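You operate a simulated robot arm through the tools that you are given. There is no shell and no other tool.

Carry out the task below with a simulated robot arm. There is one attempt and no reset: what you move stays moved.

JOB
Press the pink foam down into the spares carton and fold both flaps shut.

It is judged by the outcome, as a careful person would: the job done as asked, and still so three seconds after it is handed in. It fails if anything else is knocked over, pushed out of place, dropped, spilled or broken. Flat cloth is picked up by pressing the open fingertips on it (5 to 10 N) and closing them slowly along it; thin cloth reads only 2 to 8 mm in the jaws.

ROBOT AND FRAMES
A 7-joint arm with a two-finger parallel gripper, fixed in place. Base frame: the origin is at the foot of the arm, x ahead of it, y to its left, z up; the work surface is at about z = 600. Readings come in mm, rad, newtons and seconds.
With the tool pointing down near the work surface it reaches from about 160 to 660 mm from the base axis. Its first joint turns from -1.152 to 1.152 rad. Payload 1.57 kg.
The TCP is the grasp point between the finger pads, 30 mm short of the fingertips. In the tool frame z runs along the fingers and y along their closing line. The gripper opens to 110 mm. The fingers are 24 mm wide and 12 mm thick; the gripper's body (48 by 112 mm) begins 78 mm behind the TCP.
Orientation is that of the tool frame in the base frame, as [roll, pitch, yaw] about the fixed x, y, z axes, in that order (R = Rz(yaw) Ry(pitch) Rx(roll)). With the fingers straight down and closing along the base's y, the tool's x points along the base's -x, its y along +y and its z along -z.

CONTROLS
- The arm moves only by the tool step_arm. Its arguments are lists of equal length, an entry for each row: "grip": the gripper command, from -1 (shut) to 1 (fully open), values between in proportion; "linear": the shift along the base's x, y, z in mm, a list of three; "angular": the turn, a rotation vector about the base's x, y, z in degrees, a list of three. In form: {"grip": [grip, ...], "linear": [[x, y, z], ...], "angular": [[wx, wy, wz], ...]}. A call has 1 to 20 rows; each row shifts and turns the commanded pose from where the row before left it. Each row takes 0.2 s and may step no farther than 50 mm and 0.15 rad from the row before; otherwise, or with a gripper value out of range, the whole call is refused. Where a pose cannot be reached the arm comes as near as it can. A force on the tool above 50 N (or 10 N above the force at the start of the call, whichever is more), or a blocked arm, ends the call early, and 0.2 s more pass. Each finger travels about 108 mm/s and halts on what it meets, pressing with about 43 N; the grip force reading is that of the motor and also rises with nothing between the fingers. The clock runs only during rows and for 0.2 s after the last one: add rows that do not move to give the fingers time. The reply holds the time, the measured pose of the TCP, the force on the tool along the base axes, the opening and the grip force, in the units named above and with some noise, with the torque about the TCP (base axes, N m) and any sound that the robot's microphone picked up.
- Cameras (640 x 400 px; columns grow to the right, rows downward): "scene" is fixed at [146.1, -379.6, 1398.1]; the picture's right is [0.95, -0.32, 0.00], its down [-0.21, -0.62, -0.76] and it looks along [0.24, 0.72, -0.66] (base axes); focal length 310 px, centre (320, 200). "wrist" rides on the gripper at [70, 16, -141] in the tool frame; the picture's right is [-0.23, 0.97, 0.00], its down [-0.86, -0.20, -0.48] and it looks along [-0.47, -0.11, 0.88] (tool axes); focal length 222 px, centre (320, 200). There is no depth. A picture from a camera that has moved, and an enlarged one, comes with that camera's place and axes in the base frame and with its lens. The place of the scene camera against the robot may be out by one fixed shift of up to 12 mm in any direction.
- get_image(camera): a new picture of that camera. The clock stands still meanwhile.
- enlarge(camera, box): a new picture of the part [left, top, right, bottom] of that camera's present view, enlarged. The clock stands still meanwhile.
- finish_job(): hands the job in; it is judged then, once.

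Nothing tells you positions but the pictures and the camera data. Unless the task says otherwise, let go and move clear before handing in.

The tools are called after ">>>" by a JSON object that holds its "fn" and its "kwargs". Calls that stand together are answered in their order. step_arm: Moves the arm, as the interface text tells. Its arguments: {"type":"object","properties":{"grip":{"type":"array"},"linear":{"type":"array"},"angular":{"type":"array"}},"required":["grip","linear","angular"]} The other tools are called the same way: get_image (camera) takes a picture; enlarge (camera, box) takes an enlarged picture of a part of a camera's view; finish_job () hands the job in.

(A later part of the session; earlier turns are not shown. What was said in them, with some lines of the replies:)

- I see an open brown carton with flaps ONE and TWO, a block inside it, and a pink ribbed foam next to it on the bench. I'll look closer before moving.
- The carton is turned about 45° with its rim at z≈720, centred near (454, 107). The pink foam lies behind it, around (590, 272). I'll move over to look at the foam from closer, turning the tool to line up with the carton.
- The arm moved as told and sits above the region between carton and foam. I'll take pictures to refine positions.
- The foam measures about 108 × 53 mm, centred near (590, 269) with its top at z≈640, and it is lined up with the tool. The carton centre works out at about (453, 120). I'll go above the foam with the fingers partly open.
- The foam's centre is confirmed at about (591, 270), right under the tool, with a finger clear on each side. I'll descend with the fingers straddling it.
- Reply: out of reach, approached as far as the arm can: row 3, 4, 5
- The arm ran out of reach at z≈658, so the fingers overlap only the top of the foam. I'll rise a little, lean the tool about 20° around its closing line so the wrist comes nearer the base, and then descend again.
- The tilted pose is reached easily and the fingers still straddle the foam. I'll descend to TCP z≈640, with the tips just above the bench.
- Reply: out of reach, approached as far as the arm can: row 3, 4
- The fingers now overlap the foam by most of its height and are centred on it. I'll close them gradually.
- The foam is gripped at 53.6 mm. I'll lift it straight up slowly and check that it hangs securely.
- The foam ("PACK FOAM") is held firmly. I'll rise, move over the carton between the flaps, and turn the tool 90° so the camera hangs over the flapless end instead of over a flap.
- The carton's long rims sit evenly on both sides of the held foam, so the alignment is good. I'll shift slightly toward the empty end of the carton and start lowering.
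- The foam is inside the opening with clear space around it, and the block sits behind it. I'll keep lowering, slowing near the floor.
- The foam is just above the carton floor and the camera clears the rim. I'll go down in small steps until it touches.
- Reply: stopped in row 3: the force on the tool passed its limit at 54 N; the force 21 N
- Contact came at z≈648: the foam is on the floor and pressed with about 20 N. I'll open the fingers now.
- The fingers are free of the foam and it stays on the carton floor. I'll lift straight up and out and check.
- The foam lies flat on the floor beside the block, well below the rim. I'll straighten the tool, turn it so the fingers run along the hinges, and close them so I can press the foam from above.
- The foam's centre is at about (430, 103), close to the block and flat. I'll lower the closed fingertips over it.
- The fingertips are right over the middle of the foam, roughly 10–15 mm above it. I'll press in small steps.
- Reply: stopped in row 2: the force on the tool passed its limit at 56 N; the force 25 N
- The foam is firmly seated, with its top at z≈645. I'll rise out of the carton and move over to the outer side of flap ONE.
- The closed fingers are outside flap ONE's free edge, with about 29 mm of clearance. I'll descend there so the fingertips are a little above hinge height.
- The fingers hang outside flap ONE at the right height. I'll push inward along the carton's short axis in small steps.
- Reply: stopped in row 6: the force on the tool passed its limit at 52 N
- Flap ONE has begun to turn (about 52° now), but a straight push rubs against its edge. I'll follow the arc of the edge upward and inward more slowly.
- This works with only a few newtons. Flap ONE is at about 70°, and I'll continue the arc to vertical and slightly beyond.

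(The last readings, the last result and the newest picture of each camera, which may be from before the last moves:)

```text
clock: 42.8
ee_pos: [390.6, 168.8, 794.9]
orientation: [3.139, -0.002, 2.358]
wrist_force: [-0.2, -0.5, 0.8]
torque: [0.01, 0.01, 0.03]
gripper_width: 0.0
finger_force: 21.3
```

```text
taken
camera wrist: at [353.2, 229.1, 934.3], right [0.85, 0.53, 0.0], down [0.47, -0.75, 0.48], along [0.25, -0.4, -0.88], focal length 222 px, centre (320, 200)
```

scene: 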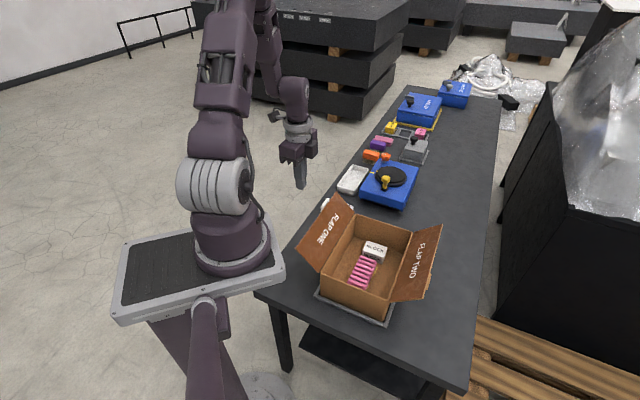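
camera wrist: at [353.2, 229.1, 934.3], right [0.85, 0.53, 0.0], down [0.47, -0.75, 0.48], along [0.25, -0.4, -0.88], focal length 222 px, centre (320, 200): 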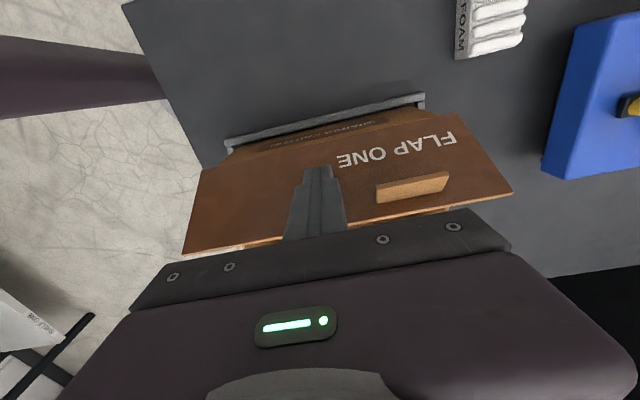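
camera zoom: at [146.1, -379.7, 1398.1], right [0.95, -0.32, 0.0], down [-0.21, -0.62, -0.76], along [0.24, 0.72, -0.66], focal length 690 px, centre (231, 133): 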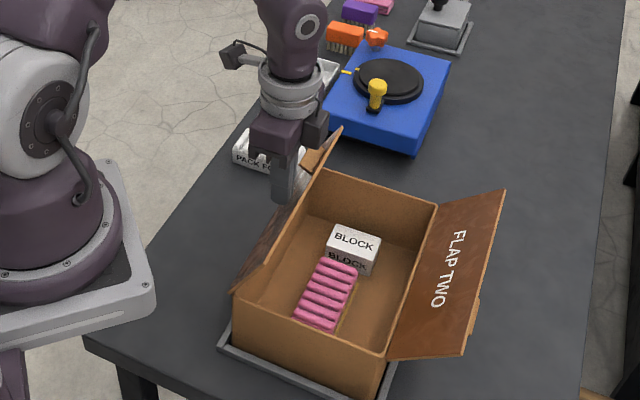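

Flap ONE is past vertical and stays against the fingertips, and a small handle ridge shows on its outer face, clear of my fingers. I'll carry on rolling it inward and down.

>>> {"fn": "step_arm", "kwargs": {"grip": [-1, -1, -1, -1, -1, -1, -1, -1], "linear": [[3.5, -3.5, -2.5], [3.5, -3.5, -3.5], [3, -3, -4], [2.5, -2.5, -4.5], [2.5, -2.5, -4.5], [2, -2, -5], [1.5, -1.5, -5], [0, 0, 0]], "angular": [[0, 0, 0], [0, 0, 0], [0, 0, 0], [0, 0, 0], [0, 0, 0], [0, 0, 0], [0, 0, 0], [0, 0, 0]]}}

>>> {"fn": "enlarge", "kwargs": {"camera": "scene", "box": [270, 140, 450, 320]}}

>>> {"fn": "get_image", "kwargs": {"camera": "wrist"}}

```text
clock: 44.6
ee_pos: [409.0, 150.5, 764.3]
orientation: [3.14, -0.002, 2.359]
wrist_force: [-0.7, 0.2, 0.3]
torque: [0.03, 0.0, 0.01]
gripper_width: 0.1
finger_force: 21.6
```

```text
2.22 times, centred on (360, 230) of scene
camera zoom: at [146.1, -379.7, 1398.1], right [0.95, -0.32, 0.0], down [-0.21, -0.62, -0.76], along [0.24, 0.72, -0.66], focal length 690 px, centre (231, 133)
```

zoom: 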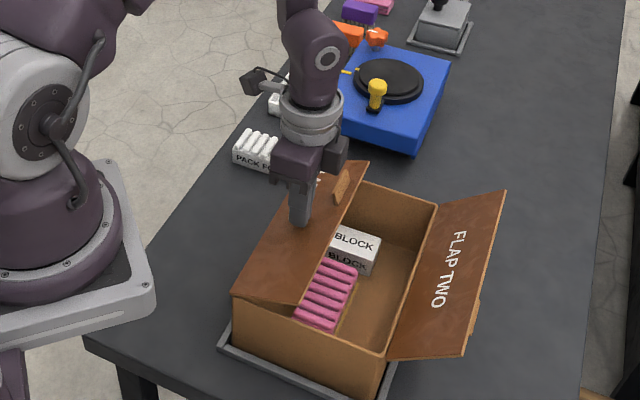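

```text
taken
camera wrist: at [371.7, 211.1, 905.5], right [0.85, 0.53, 0.0], down [0.47, -0.75, 0.48], along [0.25, -0.4, -0.88], focal length 222 px, centre (320, 200)
```

wrist: 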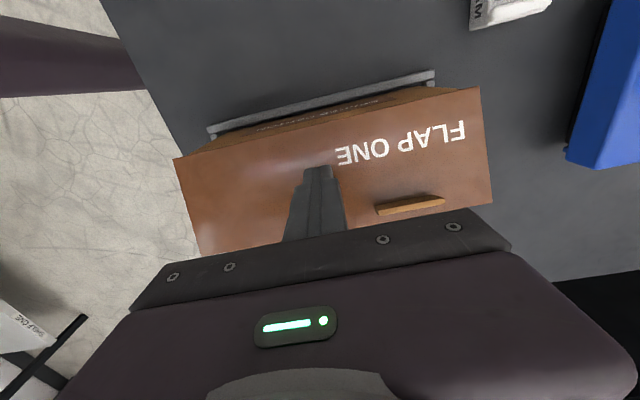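

Flap ONE is nearly flat across its half of the carton. I'll press it the rest of the way with small downward steps.

>>> {"fn": "step_arm", "kwargs": {"grip": [-1, -1, -1, -1, -1], "linear": [[1, -1, -3], [1, -1, -3], [0.5, -0.5, -3], [0, 0, -2], [0, 0, 0]], "angular": [[0, 0, 0], [0, 0, 0], [0, 0, 0], [0, 0, 0], [0, 0, 0]]}}

>>> {"fn": "enlarge", "kwargs": {"camera": "scene", "box": [290, 180, 450, 320]}}

```text
clock: 45.8
ee_pos: [411.7, 147.7, 752.9]
orientation: [3.139, -0.002, 2.359]
wrist_force: [0.0, -0.3, -0.2]
torque: [-0.04, 0.01, 0.01]
gripper_width: 0.0
finger_force: 21.5
```

```text
2.86 times, centred on (370, 250) of scene
camera zoom: at [146.1, -379.6, 1398.1], right [0.95, -0.32, 0.0], down [-0.21, -0.62, -0.76], along [0.24, 0.72, -0.66], focal length 887 px, centre (177, 57)
```

zoom: 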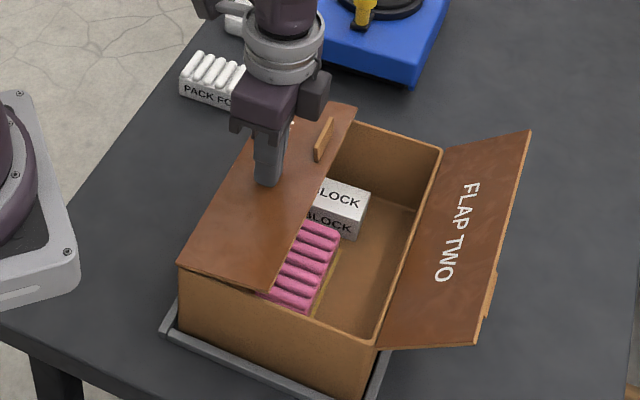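

It looks nearly shut, with no resistance yet. I'll press gently in 1 mm steps until it stops.

>>> {"fn": "step_arm", "kwargs": {"grip": [-1, -1, -1, -1], "linear": [[0, 0, -1], [0, 0, -1], [0, 0, -1], [0, 0, 0]], "angular": [[0, 0, 0], [0, 0, 0], [0, 0, 0], [0, 0, 0]]}}

>>> {"fn": "enlarge", "kwargs": {"camera": "scene", "box": [290, 180, 450, 320]}}

```text
clock: 46.8
ee_pos: [410.5, 147.4, 750.5]
orientation: [3.14, -0.002, 2.36]
wrist_force: [-0.3, -0.6, -0.8]
torque: [0.01, 0.01, -0.02]
gripper_width: 0.0
finger_force: 21.3
```

```text
2.86 times, centred on (370, 250) of scene
camera zoom: at [146.1, -379.6, 1398.1], right [0.95, -0.32, 0.0], down [-0.21, -0.62, -0.76], along [0.24, 0.72, -0.66], focal length 887 px, centre (177, 57)
```

zoom: 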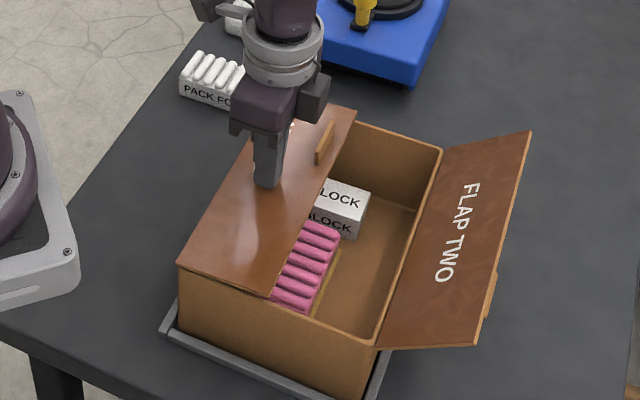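

>>> {"fn": "step_arm", "kwargs": {"grip": [-1, -1, -1, -1], "linear": [[0, 0, -1], [0, 0, -1], [0, 0, -1], [0, 0, 0]], "angular": [[0, 0, 0], [0, 0, 0], [0, 0, 0], [0, 0, 0]]}}

>>> {"fn": "enlarge", "kwargs": {"camera": "scene", "box": [320, 220, 420, 300]}}

```text
clock: 47.8
ee_pos: [411.7, 148.7, 748.2]
orientation: [3.14, -0.002, 2.362]
wrist_force: [-0.1, 0.1, -0.4]
torque: [0.01, 0.0, 0.04]
gripper_width: 0.0
finger_force: 20.7
```

```text
5.00 times, centred on (370, 260) of scene
camera zoom: at [146.1, -379.6, 1398.1], right [0.95, -0.32, 0.0], down [-0.21, -0.62, -0.76], along [0.24, 0.72, -0.66], focal length 1552 px, centre (70, -100)
```

zoom: 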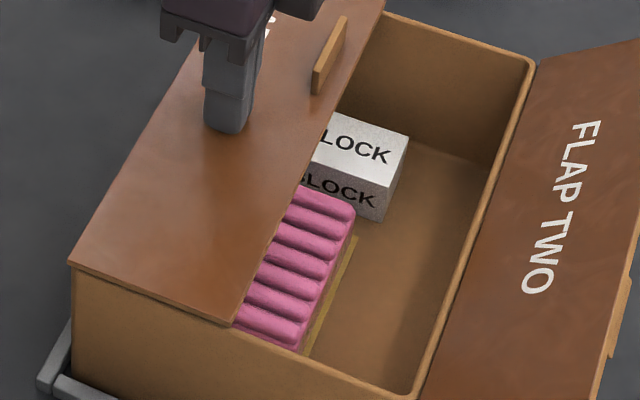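

Flap ONE is now level with the rim. I noticed a yellowish line beside the foam, so I'll look closer before going on.

>>> {"fn": "enlarge", "kwargs": {"camera": "scene", "box": [355, 245, 405, 295]}}

>>> {"fn": "get_image", "kwargs": {"camera": "wrist"}}

```text
8.00 times, centred on (380, 270) of scene
camera zoom: at [146.1, -379.6, 1398.1], right [0.95, -0.32, 0.0], down [-0.21, -0.62, -0.76], along [0.24, 0.72, -0.66], focal length 2483 px, centre (-160, -360)
```

zoom: 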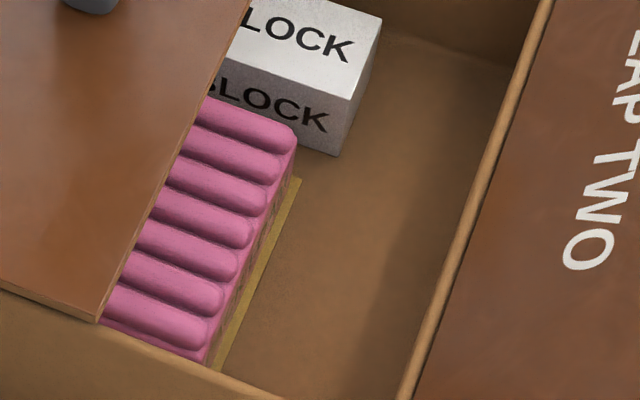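

```text
taken
camera wrist: at [374.0, 208.4, 888.7], right [0.85, 0.53, 0.0], down [0.47, -0.75, 0.48], along [0.25, -0.4, -0.88], focal length 222 px, centre (320, 200)
```

wrist: 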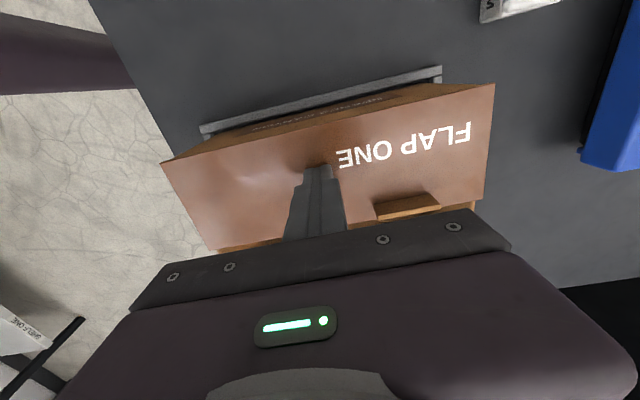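

Flap ONE is flat. I'll lift off it to see whether it stays shut and to get a better view inside.

>>> {"fn": "step_arm", "kwargs": {"grip": [-1, -1, -1, -1, -1, -1, -1, -1, -1], "linear": [[0, 0, 5], [0, 0, 15], [0, 0, 30], [0, 0, 40], [0, 0, 40], [0, 0, 40], [0, 0, 40], [0, 0, 0], [0, 0, 0]], "angular": [[0, 0, 0], [0, 0, 0], [0, 0, 0], [0, 0, 0], [0, 0, 0], [0, 0, 0], [0, 0, 0], [0, 0, 0], [0, 0, 0]]}}

>>> {"fn": "get_image", "kwargs": {"camera": "wrist"}}

>>> {"fn": "enlarge", "kwargs": {"camera": "scene", "box": [290, 180, 450, 320]}}

```text
clock: 49.8
ee_pos: [412.1, 148.2, 955.8]
orientation: [-3.142, 0.0, 2.359]
wrist_force: [-0.1, -0.1, 0.1]
torque: [-0.02, -0.02, 0.04]
gripper_width: 0.2
finger_force: 21.7
```

```text
taken
camera wrist: at [373.6, 208.9, 1098.1], right [0.85, 0.53, 0.0], down [0.47, -0.75, 0.48], along [0.25, -0.4, -0.88], focal length 222 px, centre (320, 200)
```

wrist: 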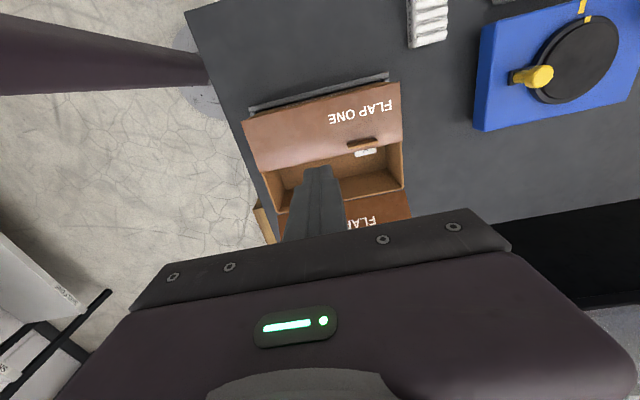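

```text
2.86 times, centred on (370, 250) of scene
camera zoom: at [146.1, -379.7, 1398.1], right [0.95, -0.32, 0.0], down [-0.21, -0.62, -0.76], along [0.24, 0.72, -0.66], focal length 887 px, centre (177, 57)
```

zoom: 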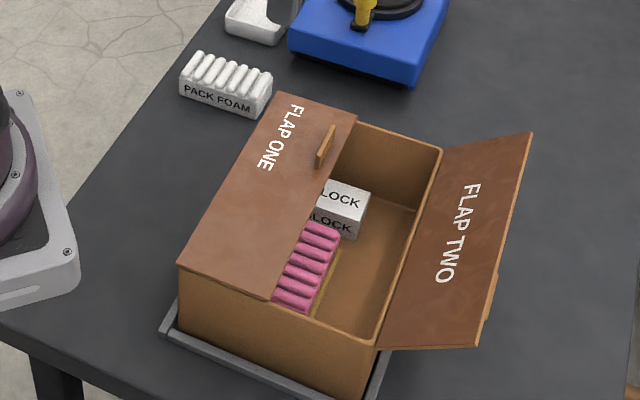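

Flap ONE stays shut by itself. One more close look at the strip beside the foam.

>>> {"fn": "enlarge", "kwargs": {"camera": "scene", "box": [365, 255, 390, 275]}}

>>> {"fn": "enlarge", "kwargs": {"camera": "scene", "box": [360, 270, 385, 290]}}

>>> {"fn": "enlarge", "kwargs": {"camera": "wrist", "box": [230, 70, 430, 240]}}

```text
16.00 times, centred on (378, 265) of scene
camera zoom: at [146.1, -379.7, 1398.1], right [0.95, -0.32, 0.0], down [-0.21, -0.62, -0.76], along [0.24, 0.72, -0.66], focal length 4966 px, centre (-600, -840)
```

zoom: 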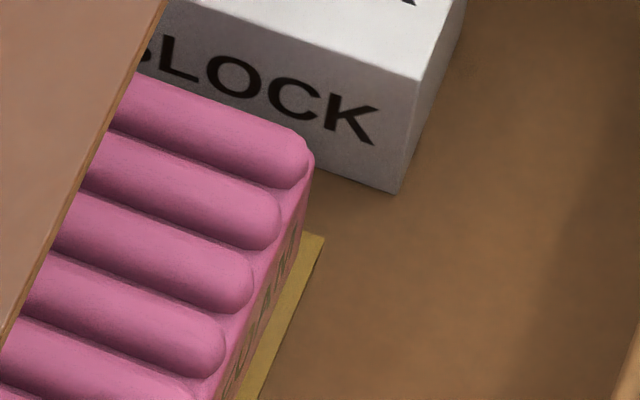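

```text
16.00 times, centred on (372, 280) of scene
camera zoom: at [146.1, -379.7, 1398.1], right [0.95, -0.32, 0.0], down [-0.21, -0.62, -0.76], along [0.24, 0.72, -0.66], focal length 4966 px, centre (-520, -1080)
```

zoom: 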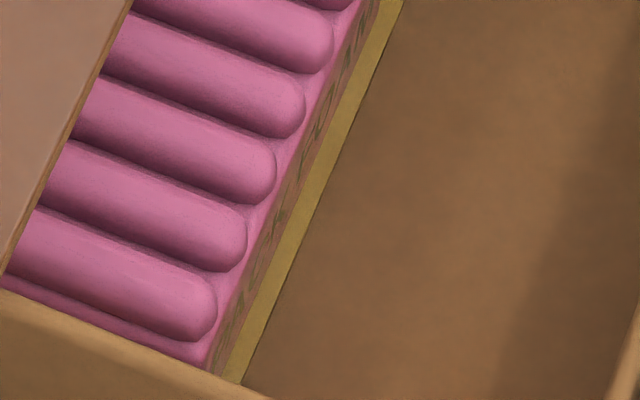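

```text
2.35 times, centred on (330, 155) of wrist
camera zoom: at [373.6, 208.9, 1098.1], right [0.85, 0.53, 0.0], down [0.47, -0.75, 0.48], along [0.25, -0.4, -0.88], focal length 523 px, centre (296, 306)
```

zoom: 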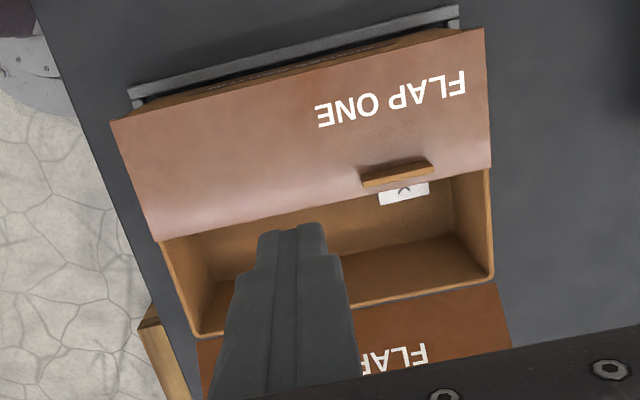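

The strip seems to be a thin border belonging to the foam, which is well seated below the rim. Next I'll move over to the outer side of flap TWO.

>>> {"fn": "step_arm", "kwargs": {"grip": [-1, -1, -1, -1, -1, -1, -1, -1, -1], "linear": [[28, -23.8, -8], [28, -23.8, -8], [28, -23.8, -8], [28, -23.8, -8], [28, -23.8, -8], [28, -23.8, -8], [28.5, -24, -8], [0, 0, 0], [0, 0, 0]], "angular": [[0, 0, 0], [0, 0, 0], [0, 0, 0], [0, 0, 0], [0, 0, 0], [0, 0, 0], [0, 0, 0], [0, 0, 0], [0, 0, 0]]}}

>>> {"fn": "get_image", "kwargs": {"camera": "wrist"}}

>>> {"fn": "get_image", "kwargs": {"camera": "scene"}}

```text
clock: 51.8
ee_pos: [606.8, -20.2, 901.0]
orientation: [3.138, -0.001, 2.359]
wrist_force: [-0.1, 0.2, 0.1]
torque: [-0.03, 0.0, 0.01]
gripper_width: 0.5
finger_force: 20.8
```

```text
taken
camera wrist: at [570.1, 41.1, 1042.0], right [0.85, 0.53, 0.0], down [0.47, -0.75, 0.48], along [0.25, -0.4, -0.88], focal length 222 px, centre (320, 200)
```

wrist: 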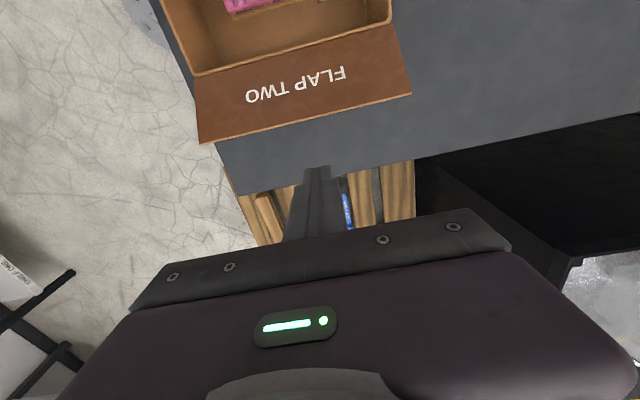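

```text
taken
```

scene: 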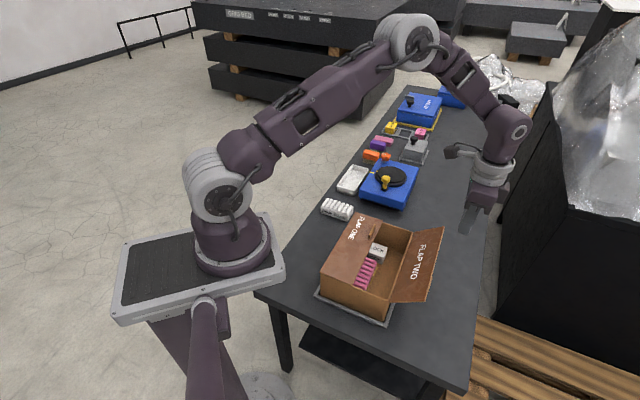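

Flap TWO's free edge is at S≈170 mm from the carton's mid-line and the fingers are about 26 mm outside it. I'll check the foam from this angle, then descend.

>>> {"fn": "enlarge", "kwargs": {"camera": "wrist", "box": [190, 0, 310, 75]}}

>>> {"fn": "step_arm", "kwargs": {"grip": [-1, -1, -1, -1, -1], "linear": [[0, 0, -35], [0, 0, -35], [0, 0, -32], [0, 0, -22], [0, 0, 0]], "angular": [[0, 0, 0], [0, 0, 0], [0, 0, 0], [0, 0, 0], [0, 0, 0]]}}

>>> {"fn": "enlarge", "kwargs": {"camera": "scene", "box": [320, 170, 540, 320]}}

```text
5.33 times, centred on (250, 38) of wrist
camera zoom: at [570.1, 41.1, 1042.0], right [0.85, 0.53, 0.0], down [0.47, -0.75, 0.48], along [0.25, -0.4, -0.88], focal length 1185 px, centre (693, 1067)
```

zoom: 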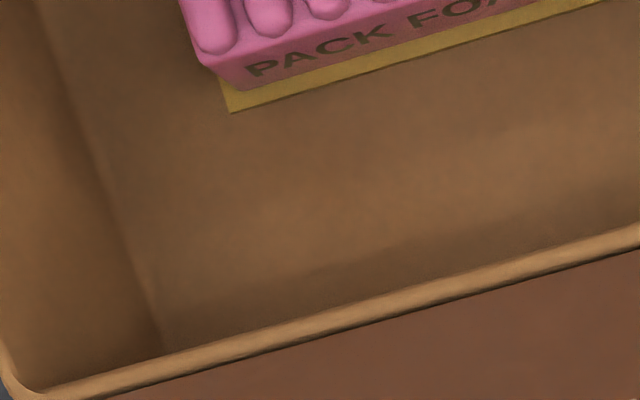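

```text
clock: 53.0
ee_pos: [609.1, -18.9, 777.7]
orientation: [3.14, -0.001, 2.357]
wrist_force: [-0.3, 0.0, 0.3]
torque: [-0.01, -0.02, 0.02]
gripper_width: 0.2
finger_force: 21.7
```

```text
2.67 times, centred on (430, 245) of scene
camera zoom: at [146.1, -379.6, 1398.1], right [0.95, -0.32, 0.0], down [-0.21, -0.62, -0.76], along [0.24, 0.72, -0.66], focal length 828 px, centre (27, 80)
```

zoom: 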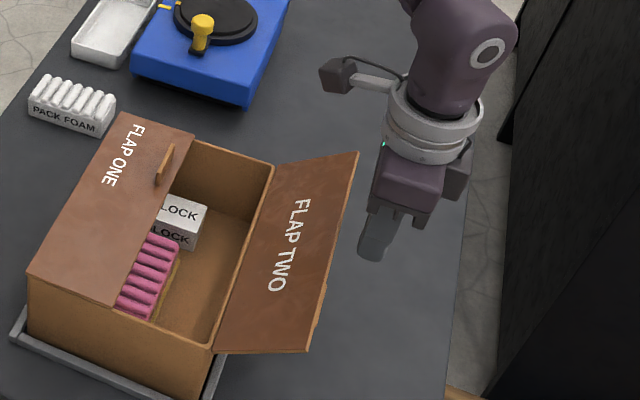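

A yellow patch lies under the foam's edge on the floor; it isn't in the way, and the foam is flat and low. I'll approach flap TWO and follow its arc inward in small steps.

>>> {"fn": "step_arm", "kwargs": {"grip": [-1, -1, -1, -1, -1, -1, -1, -1, -1, -1, -1, -1, -1], "linear": [[-4.2, 4.2, -4], [-4.2, 4.2, -4], [-4.2, 4.2, -4], [-3, 3, -3], [-2.5, 2.5, 2], [-2.5, 2.5, 3.5], [-2.5, 2.5, 3.5], [-2.5, 2.5, 3.5], [-2.8, 2.8, 3.2], [-2.8, 2.8, 3.2], [-3, 3, 3], [-3, 3, 3], [0, 0, 0]], "angular": [[0, 0, 0], [0, 0, 0], [0, 0, 0], [0, 0, 0], [0, 0, 0], [0, 0, 0], [0, 0, 0], [0, 0, 0], [0, 0, 0], [0, 0, 0], [0, 0, 0], [0, 0, 0], [0, 0, 0]]}}

>>> {"fn": "enlarge", "kwargs": {"camera": "scene", "box": [320, 170, 540, 320]}}

```text
clock: 55.8
ee_pos: [570.3, 19.1, 787.6]
orientation: [3.139, -0.005, 2.361]
wrist_force: [5.1, -4.7, 15.5]
torque: [0.17, 0.17, -0.02]
gripper_width: 0.1
finger_force: 21.3
```

```text
2.67 times, centred on (430, 245) of scene
camera zoom: at [146.0, -379.8, 1398.1], right [0.95, -0.32, 0.0], down [-0.21, -0.62, -0.76], along [0.24, 0.72, -0.66], focal length 828 px, centre (27, 80)
```

zoom: 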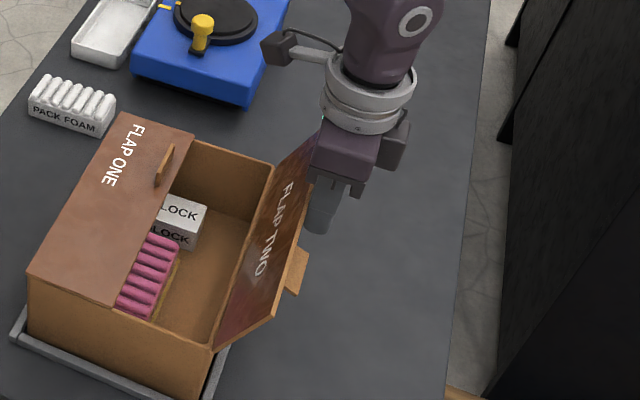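

Flap TWO is following smoothly, at about 56° now. I'll continue along the arc up to vertical.

>>> {"fn": "step_arm", "kwargs": {"grip": [-1, -1, -1, -1, -1, -1, -1, -1, -1, -1, -1, -1, -1], "linear": [[-3, 3, 4], [-3, 3, 3], [-3.5, 3.5, 3], [-3.5, 3.5, 2.5], [-3.5, 3.5, 2], [-3.5, 3.5, 1.5], [-4, 4, 1], [-4, 4, 1], [-4, 4, 0.5], [-4, 4, 0], [-4, 4, 0], [-4, 4, -1], [0, 0, 0]], "angular": [[0, 0, 0], [0, 0, 0], [0, 0, 0], [0, 0, 0], [0, 0, 0], [0, 0, 0], [0, 0, 0], [0, 0, 0], [0, 0, 0], [0, 0, 0], [0, 0, 0], [0, 0, 0], [0, 0, 0]]}}

>>> {"fn": "enlarge", "kwargs": {"camera": "scene", "box": [290, 150, 490, 320]}}

>>> {"fn": "get_image", "kwargs": {"camera": "wrist"}}

```text
clock: 58.6
ee_pos: [526.8, 63.2, 804.4]
orientation: [3.138, -0.001, 2.36]
wrist_force: [-0.2, -0.1, 0.2]
torque: [0.01, 0.03, 0.02]
gripper_width: 0.0
finger_force: 21.1
```

```text
2.35 times, centred on (390, 235) of scene
camera zoom: at [146.2, -379.6, 1398.1], right [0.95, -0.32, 0.0], down [-0.21, -0.62, -0.76], along [0.24, 0.72, -0.66], focal length 730 px, centre (155, 118)
```

zoom: 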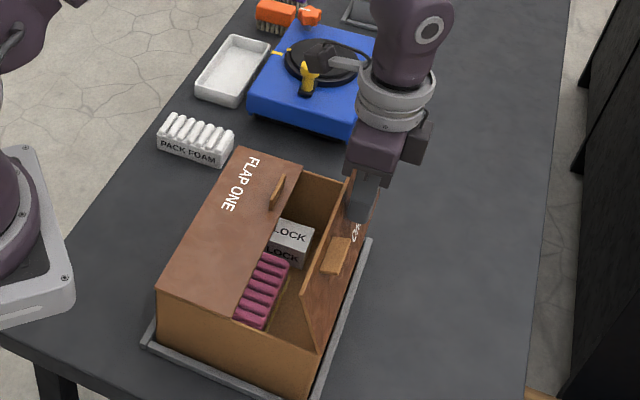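

```text
taken
camera wrist: at [489.4, 122.4, 946.3], right [0.85, 0.53, 0.0], down [0.47, -0.75, 0.48], along [0.25, -0.4, -0.88], focal length 222 px, centre (320, 200)
```

wrist: 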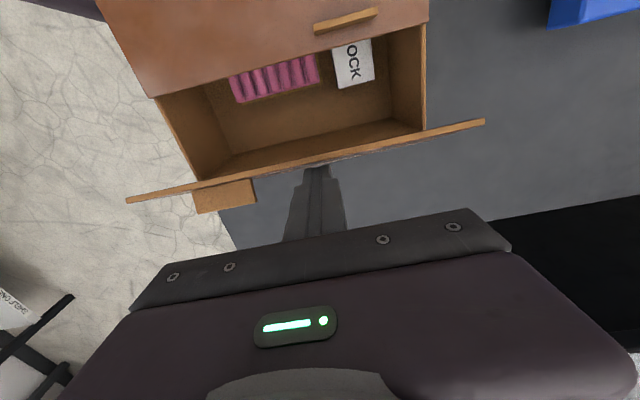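

Flap TWO is just past vertical, resting on the fingertips, and its handle is clear of them. I'll roll it inward and down.

>>> {"fn": "step_arm", "kwargs": {"grip": [-1, -1, -1, -1, -1, -1, -1, -1, -1, -1], "linear": [[-4.5, 4.5, -2], [-4.5, 4.5, -2.5], [-4.5, 4.5, -3], [-3.5, 3.5, -4], [-3.4, 3.4, -4], [-3.3, 3.3, -4.5], [-2.3, 2.3, -5], [-2.2, 2.2, -5], [-2, 2, -5], [0, 0, 0]], "angular": [[0, 0, 0], [0, 0, 0], [0, 0, 0], [0, 0, 0], [0, 0, 0], [0, 0, 0], [0, 0, 0], [0, 0, 0], [0, 0, 0], [0, 0, 0]]}}

>>> {"fn": "enlarge", "kwargs": {"camera": "scene", "box": [290, 150, 490, 320]}}

>>> {"fn": "get_image", "kwargs": {"camera": "wrist"}}

```text
clock: 60.8
ee_pos: [496.3, 92.0, 769.2]
orientation: [3.139, -0.002, 2.358]
wrist_force: [1.5, 1.0, 0.0]
torque: [-0.02, 0.01, 0.0]
gripper_width: 0.1
finger_force: 21.1
```

```text
2.35 times, centred on (390, 235) of scene
camera zoom: at [146.2, -379.6, 1398.1], right [0.95, -0.32, 0.0], down [-0.21, -0.62, -0.76], along [0.24, 0.72, -0.66], focal length 730 px, centre (155, 118)
```

zoom: 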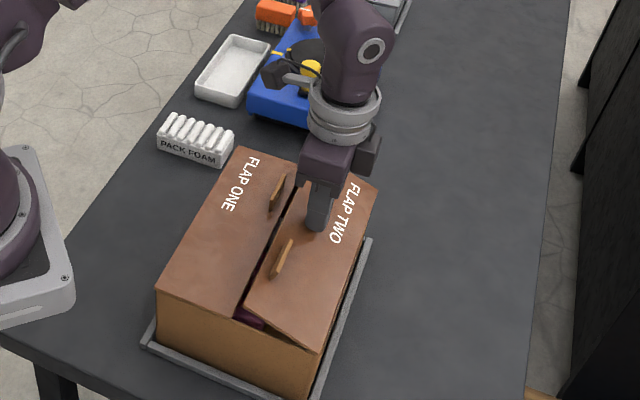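

```text
taken
camera wrist: at [458.7, 152.9, 910.9], right [0.85, 0.53, 0.0], down [0.47, -0.75, 0.48], along [0.25, -0.4, -0.88], focal length 222 px, centre (320, 200)
```

wrist: 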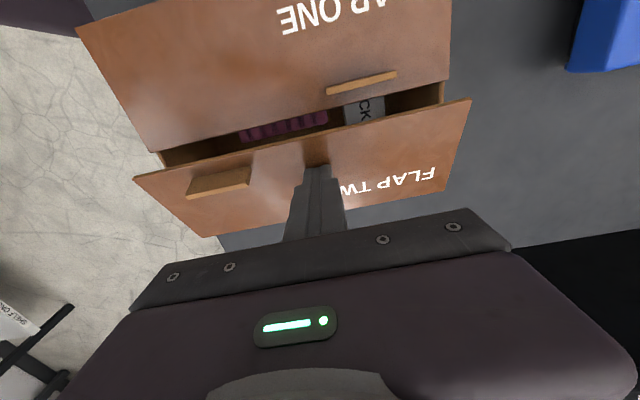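

Flap TWO is nearly down. I'll press it to flat with small steps, as I did for flap ONE.

>>> {"fn": "step_arm", "kwargs": {"grip": [-1, -1, -1, -1, -1, -1], "linear": [[-1, 1, -4], [-1, 1, -4], [-0.5, 0.5, -3], [0, 0, -3], [0, 0, -3], [0, 0, 0]], "angular": [[0, 0, 0], [0, 0, 0], [0, 0, 0], [0, 0, 0], [0, 0, 0], [0, 0, 0]]}}

>>> {"fn": "step_arm", "kwargs": {"grip": [-1, -1, -1, -1], "linear": [[0, 0, -1], [0, 0, -1], [0, 0, -1], [0, 0, 0]], "angular": [[0, 0, 0], [0, 0, 0], [0, 0, 0], [0, 0, 0]]}}

>>> {"fn": "enlarge", "kwargs": {"camera": "scene", "box": [310, 190, 440, 320]}}

```text
clock: 62.2
ee_pos: [494.3, 94.3, 752.3]
orientation: [3.138, -0.003, 2.361]
wrist_force: [0.0, -0.9, 1.0]
torque: [0.03, -0.03, 0.0]
gripper_width: 0.0
finger_force: 21.5
```

```text
clock: 63.2
ee_pos: [493.3, 94.3, 750.1]
orientation: [3.14, -0.002, 2.359]
wrist_force: [0.4, 0.0, -0.3]
torque: [-0.02, 0.02, 0.0]
gripper_width: 0.0
finger_force: 20.9
```

```text
3.08 times, centred on (375, 255) of scene
camera zoom: at [146.1, -379.6, 1398.1], right [0.95, -0.32, 0.0], down [-0.21, -0.62, -0.76], along [0.24, 0.72, -0.66], focal length 955 px, centre (151, 31)
```

zoom: 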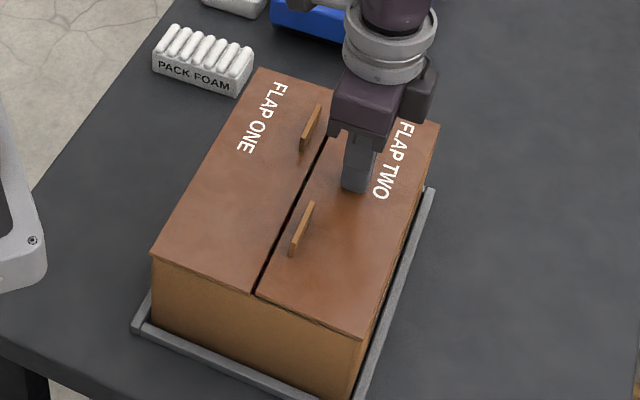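

Both flaps look almost level. I'll press flap TWO a little further until I feel it seat.

>>> {"fn": "step_arm", "kwargs": {"grip": [-1, -1, -1, -1], "linear": [[0, 0, -1], [0, 0, -1], [0, 0, -1], [0, 0, 0]], "angular": [[0, 0, 0], [0, 0, 0], [0, 0, 0], [0, 0, 0]]}}

>>> {"fn": "enlarge", "kwargs": {"camera": "scene", "box": [325, 240, 415, 320]}}

```text
clock: 64.2
ee_pos: [494.3, 94.3, 747.1]
orientation: [3.141, -0.002, 2.358]
wrist_force: [0.9, -0.8, 1.5]
torque: [0.04, -0.01, -0.01]
gripper_width: 0.1
finger_force: 21.7
```

```text
5.00 times, centred on (370, 280) of scene
camera zoom: at [146.1, -379.6, 1398.1], right [0.95, -0.32, 0.0], down [-0.21, -0.62, -0.76], along [0.24, 0.72, -0.66], focal length 1552 px, centre (70, -200)
```

zoom: 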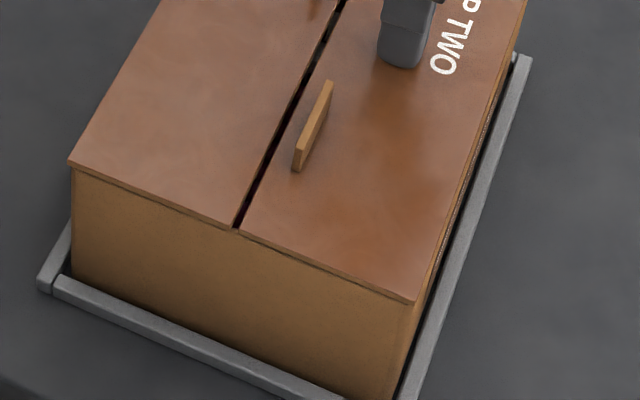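

>>> {"fn": "step_arm", "kwargs": {"grip": [-1, -1, -1, -1], "linear": [[0, 0, -0.8], [0, 0, -0.8], [0, 0, -0.8], [0, 0, 0]], "angular": [[0, 0, 0], [0, 0, 0], [0, 0, 0], [0, 0, 0]]}}

```text
clock: 65.2
ee_pos: [494.9, 94.3, 744.9]
orientation: [3.141, -0.001, 2.359]
wrist_force: [-10.1, 0.1, 36.8]
torque: [-0.34, 0.0, -0.09]
gripper_width: 0.0
finger_force: 21.5
```

Flap TWO is seated (about 37 N at tip z≈715). I'll lift off, then give flap ONE the same final press.

>>> {"fn": "step_arm", "kwargs": {"grip": [-1, -1, -1, -1, -1, -1, -1, -1, -1, -1], "linear": [[0, 0, 2], [0, 0, 8], [0, 0, 20], [0, 0, 20], [-20, 15, 0], [-20, 15, 0], [-20, 14, 0], [-20, 11, 0], [0, 0, 0], [0, 0, 0]], "angular": [[0, 0, 0], [0, 0, 0], [0, 0, 0], [0, 0, 0], [0, 0, 0], [0, 0, 0], [0, 0, 0], [0, 0, 0], [0, 0, 0], [0, 0, 0]]}}

>>> {"fn": "enlarge", "kwargs": {"camera": "scene", "box": [310, 190, 440, 320]}}

>>> {"fn": "get_image", "kwargs": {"camera": "wrist"}}

```text
clock: 67.4
ee_pos: [413.0, 149.3, 794.3]
orientation: [3.139, -0.002, 2.36]
wrist_force: [0.9, -0.1, 0.3]
torque: [0.01, 0.01, -0.03]
gripper_width: 0.1
finger_force: 21.2
```

```text
3.08 times, centred on (375, 255) of scene
camera zoom: at [146.1, -379.6, 1398.1], right [0.95, -0.32, 0.0], down [-0.21, -0.62, -0.76], along [0.24, 0.72, -0.66], focal length 955 px, centre (151, 31)
```

zoom: 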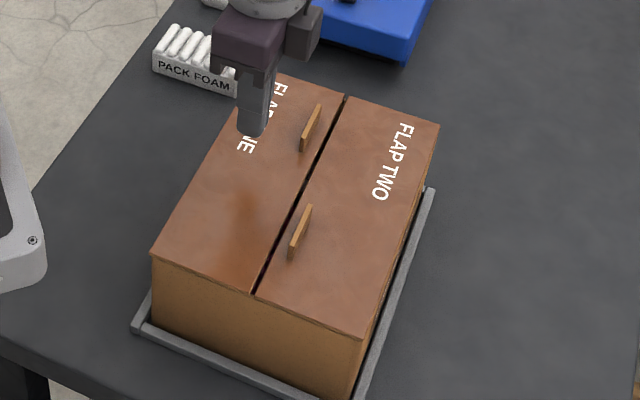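

```text
taken
camera wrist: at [375.8, 210.5, 935.5], right [0.85, 0.53, 0.0], down [0.47, -0.75, 0.48], along [0.25, -0.4, -0.88], focal length 222 px, centre (320, 200)
```

wrist: 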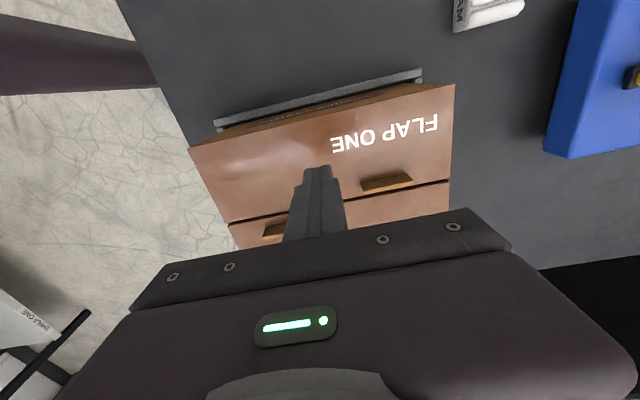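

Both flaps are down. I'll press flap ONE gently to seat it.

>>> {"fn": "step_arm", "kwargs": {"grip": [-1, -1, -1, -1, -1], "linear": [[0, 0, -20], [0, 0, -15], [0, 0, -6], [0, 0, -3], [0, 0, 0]], "angular": [[0, 0, 0], [0, 0, 0], [0, 0, 0], [0, 0, 0], [0, 0, 0]]}}

>>> {"fn": "step_arm", "kwargs": {"grip": [-1, -1, -1, -1], "linear": [[0, 0, -1], [0, 0, -1], [0, 0, -1], [0, 0, 0]], "angular": [[0, 0, 0], [0, 0, 0], [0, 0, 0], [0, 0, 0]]}}

```text
clock: 68.6
ee_pos: [414.9, 149.6, 750.1]
orientation: [3.139, 0.0, 2.358]
wrist_force: [-1.1, 0.4, 0.6]
torque: [-0.02, -0.01, -0.01]
gripper_width: 0.0
finger_force: 21.0
```

```text
clock: 69.6
ee_pos: [414.6, 149.3, 745.6]
orientation: [3.141, -0.002, 2.359]
wrist_force: [-0.1, -0.7, 0.1]
torque: [-0.01, 0.03, 0.01]
gripper_width: 0.0
finger_force: 21.6
```

>>> {"fn": "step_arm", "kwargs": {"grip": [-1, -1, -1], "linear": [[0, 0, -0.8], [0, 0, -0.8], [0, 0, 0]], "angular": [[0, 0, 0], [0, 0, 0], [0, 0, 0]]}}

```text
clock: 70.4
ee_pos: [414.0, 150.2, 746.7]
orientation: [3.139, 0.0, 2.358]
wrist_force: [1.4, 0.4, 1.5]
torque: [0.01, -0.01, 0.02]
gripper_width: 0.0
finger_force: 21.5
```

>>> {"fn": "step_arm", "kwargs": {"grip": [-1, -1, -1], "linear": [[0, 0, -0.8], [0, 0, -0.8], [0, 0, 0]], "angular": [[0, 0, 0], [0, 0, 0], [0, 0, 0]]}}

```text
clock: 71.3
ee_pos: [413.6, 150.3, 744.8]
orientation: [3.137, -0.001, 2.36]
wrist_force: [-5.2, -3.4, 21.4]
torque: [0.02, 0.3, -0.03]
gripper_width: 0.2
finger_force: 21.1
stopped in row 3: the force on the tool passed its limit at 51 N (the readings are from after the stop); the commanded pose is now the measured one
```

Flap ONE is seated at the same height as flap TWO. I'll lift off and move well clear, then inspect.

>>> {"fn": "step_arm", "kwargs": {"grip": [-1, -1, -1, -1, -1, -1, -1, -1, -1, -1, -1], "linear": [[0, 0, 3], [0, 0, 10], [0, 0, 30], [0, 0, 40], [0, 0, 40], [-10, 20, 40], [-15, 25, 30], [-15, 25, 20], [-15, 25, 0], [0, 0, 0], [0, 0, 0]], "angular": [[0, 0, 0], [0, 0, 0], [0, 0, 0], [0, 0, 0], [0, 0, 0], [0, 0, 0], [0, 0, 0], [0, 0, 0], [0, 0, 0], [0, 0, 0], [0, 0, 0]]}}

>>> {"fn": "get_image", "kwargs": {"camera": "scene"}}

>>> {"fn": "enlarge", "kwargs": {"camera": "scene", "box": [310, 190, 440, 320]}}

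>>> {"fn": "get_image", "kwargs": {"camera": "wrist"}}

```text
clock: 73.7
ee_pos: [359.0, 245.4, 958.9]
orientation: [3.138, -0.001, 2.359]
wrist_force: [-0.1, -0.2, -1.3]
torque: [-0.02, 0.01, 0.02]
gripper_width: 0.0
finger_force: 21.5
```

```text
taken
```

scene: 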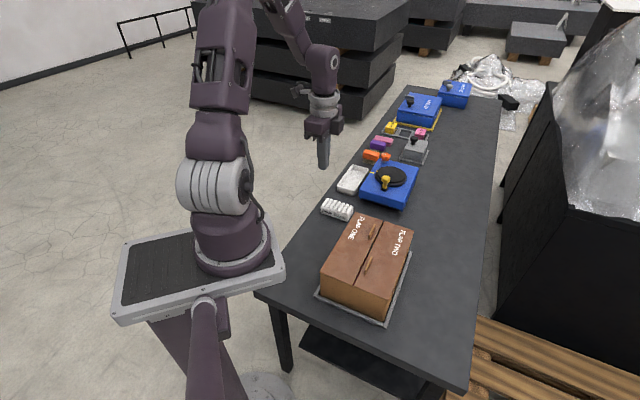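

```text
3.08 times, centred on (375, 255) of scene
camera zoom: at [146.1, -379.6, 1398.1], right [0.95, -0.32, 0.0], down [-0.21, -0.62, -0.76], along [0.24, 0.72, -0.66], focal length 955 px, centre (151, 31)
```

zoom: 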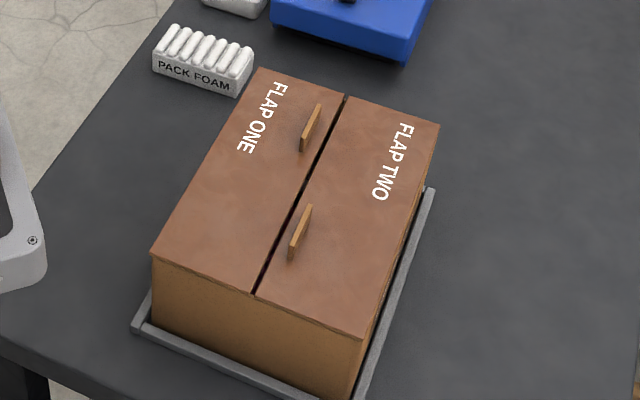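

```text
taken
camera wrist: at [321.4, 305.9, 1099.6], right [0.85, 0.53, 0.0], down [0.47, -0.75, 0.48], along [0.25, -0.4, -0.88], focal length 222 px, centre (320, 200)
```

wrist: 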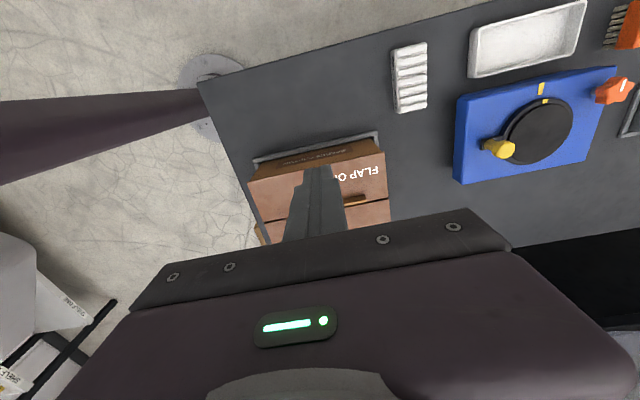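

Both flaps are shut, the arm is clear, and everything else stands where it was. I'll wait a few seconds to confirm that the flaps stay closed.

>>> {"fn": "step_arm", "kwargs": {"grip": [-1, -1, -1, -1, -1, -1, -1, -1, -1, -1, -1, -1, -1, -1, -1, -1, -1, -1], "linear": [[0, 0, 0], [0, 0, 0], [0, 0, 0], [0, 0, 0], [0, 0, 0], [0, 0, 0], [0, 0, 0], [0, 0, 0], [0, 0, 0], [0, 0, 0], [0, 0, 0], [0, 0, 0], [0, 0, 0], [0, 0, 0], [0, 0, 0], [0, 0, 0], [0, 0, 0], [0, 0, 0]], "angular": [[0, 0, 0], [0, 0, 0], [0, 0, 0], [0, 0, 0], [0, 0, 0], [0, 0, 0], [0, 0, 0], [0, 0, 0], [0, 0, 0], [0, 0, 0], [0, 0, 0], [0, 0, 0], [0, 0, 0], [0, 0, 0], [0, 0, 0], [0, 0, 0], [0, 0, 0], [0, 0, 0]]}}

>>> {"fn": "enlarge", "kwargs": {"camera": "scene", "box": [310, 190, 440, 320]}}

>>> {"fn": "enlarge", "kwargs": {"camera": "scene", "box": [320, 70, 520, 230]}}

```text
clock: 77.5
ee_pos: [359.0, 245.5, 958.8]
orientation: [3.139, -0.003, 2.361]
wrist_force: [-0.1, -0.2, 0.0]
torque: [-0.01, -0.03, 0.0]
gripper_width: 0.1
finger_force: 20.8
```

```text
3.08 times, centred on (375, 255) of scene
camera zoom: at [146.1, -379.6, 1398.1], right [0.95, -0.32, 0.0], down [-0.21, -0.62, -0.76], along [0.24, 0.72, -0.66], focal length 955 px, centre (151, 31)
```

zoom: 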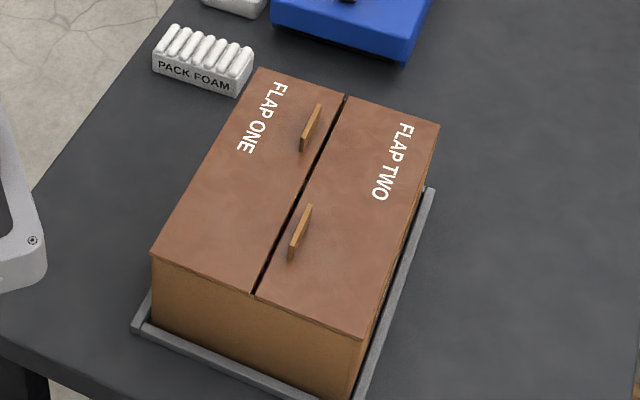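

```text
2.50 times, centred on (420, 150) of scene
camera zoom: at [146.1, -379.6, 1398.1], right [0.95, -0.32, 0.0], down [-0.21, -0.62, -0.76], along [0.24, 0.72, -0.66], focal length 776 px, centre (70, 325)
```

zoom: 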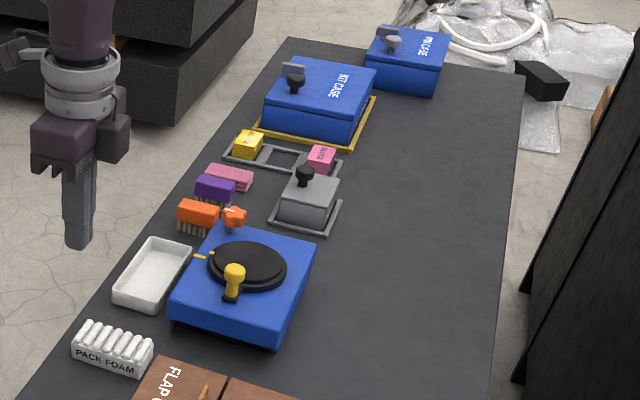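

The flaps stayed shut for several seconds with the arm clear, and nothing else has moved. The pink foam is pressed flat on the carton floor under them, so I'm handing the job in.

>>> {"fn": "finish_job", "kwargs": {}}

```text
The job is handed in.
```

The pink foam is pressed flat on the floor of the spares carton, next to the block, and both flaps are folded shut. I pressed each flap down until it seated, and they were still shut when I checked about four seconds later with the arm clear. Nothing else on the bench moved in the last pictures.

Before the flaps closed, I saw a thin yellow strip under one edge of the foam. I couldn't tell what it was. It wasn't visible on the carton floor at the start, and it didn't stop the foam lying flat or the flaps closing.
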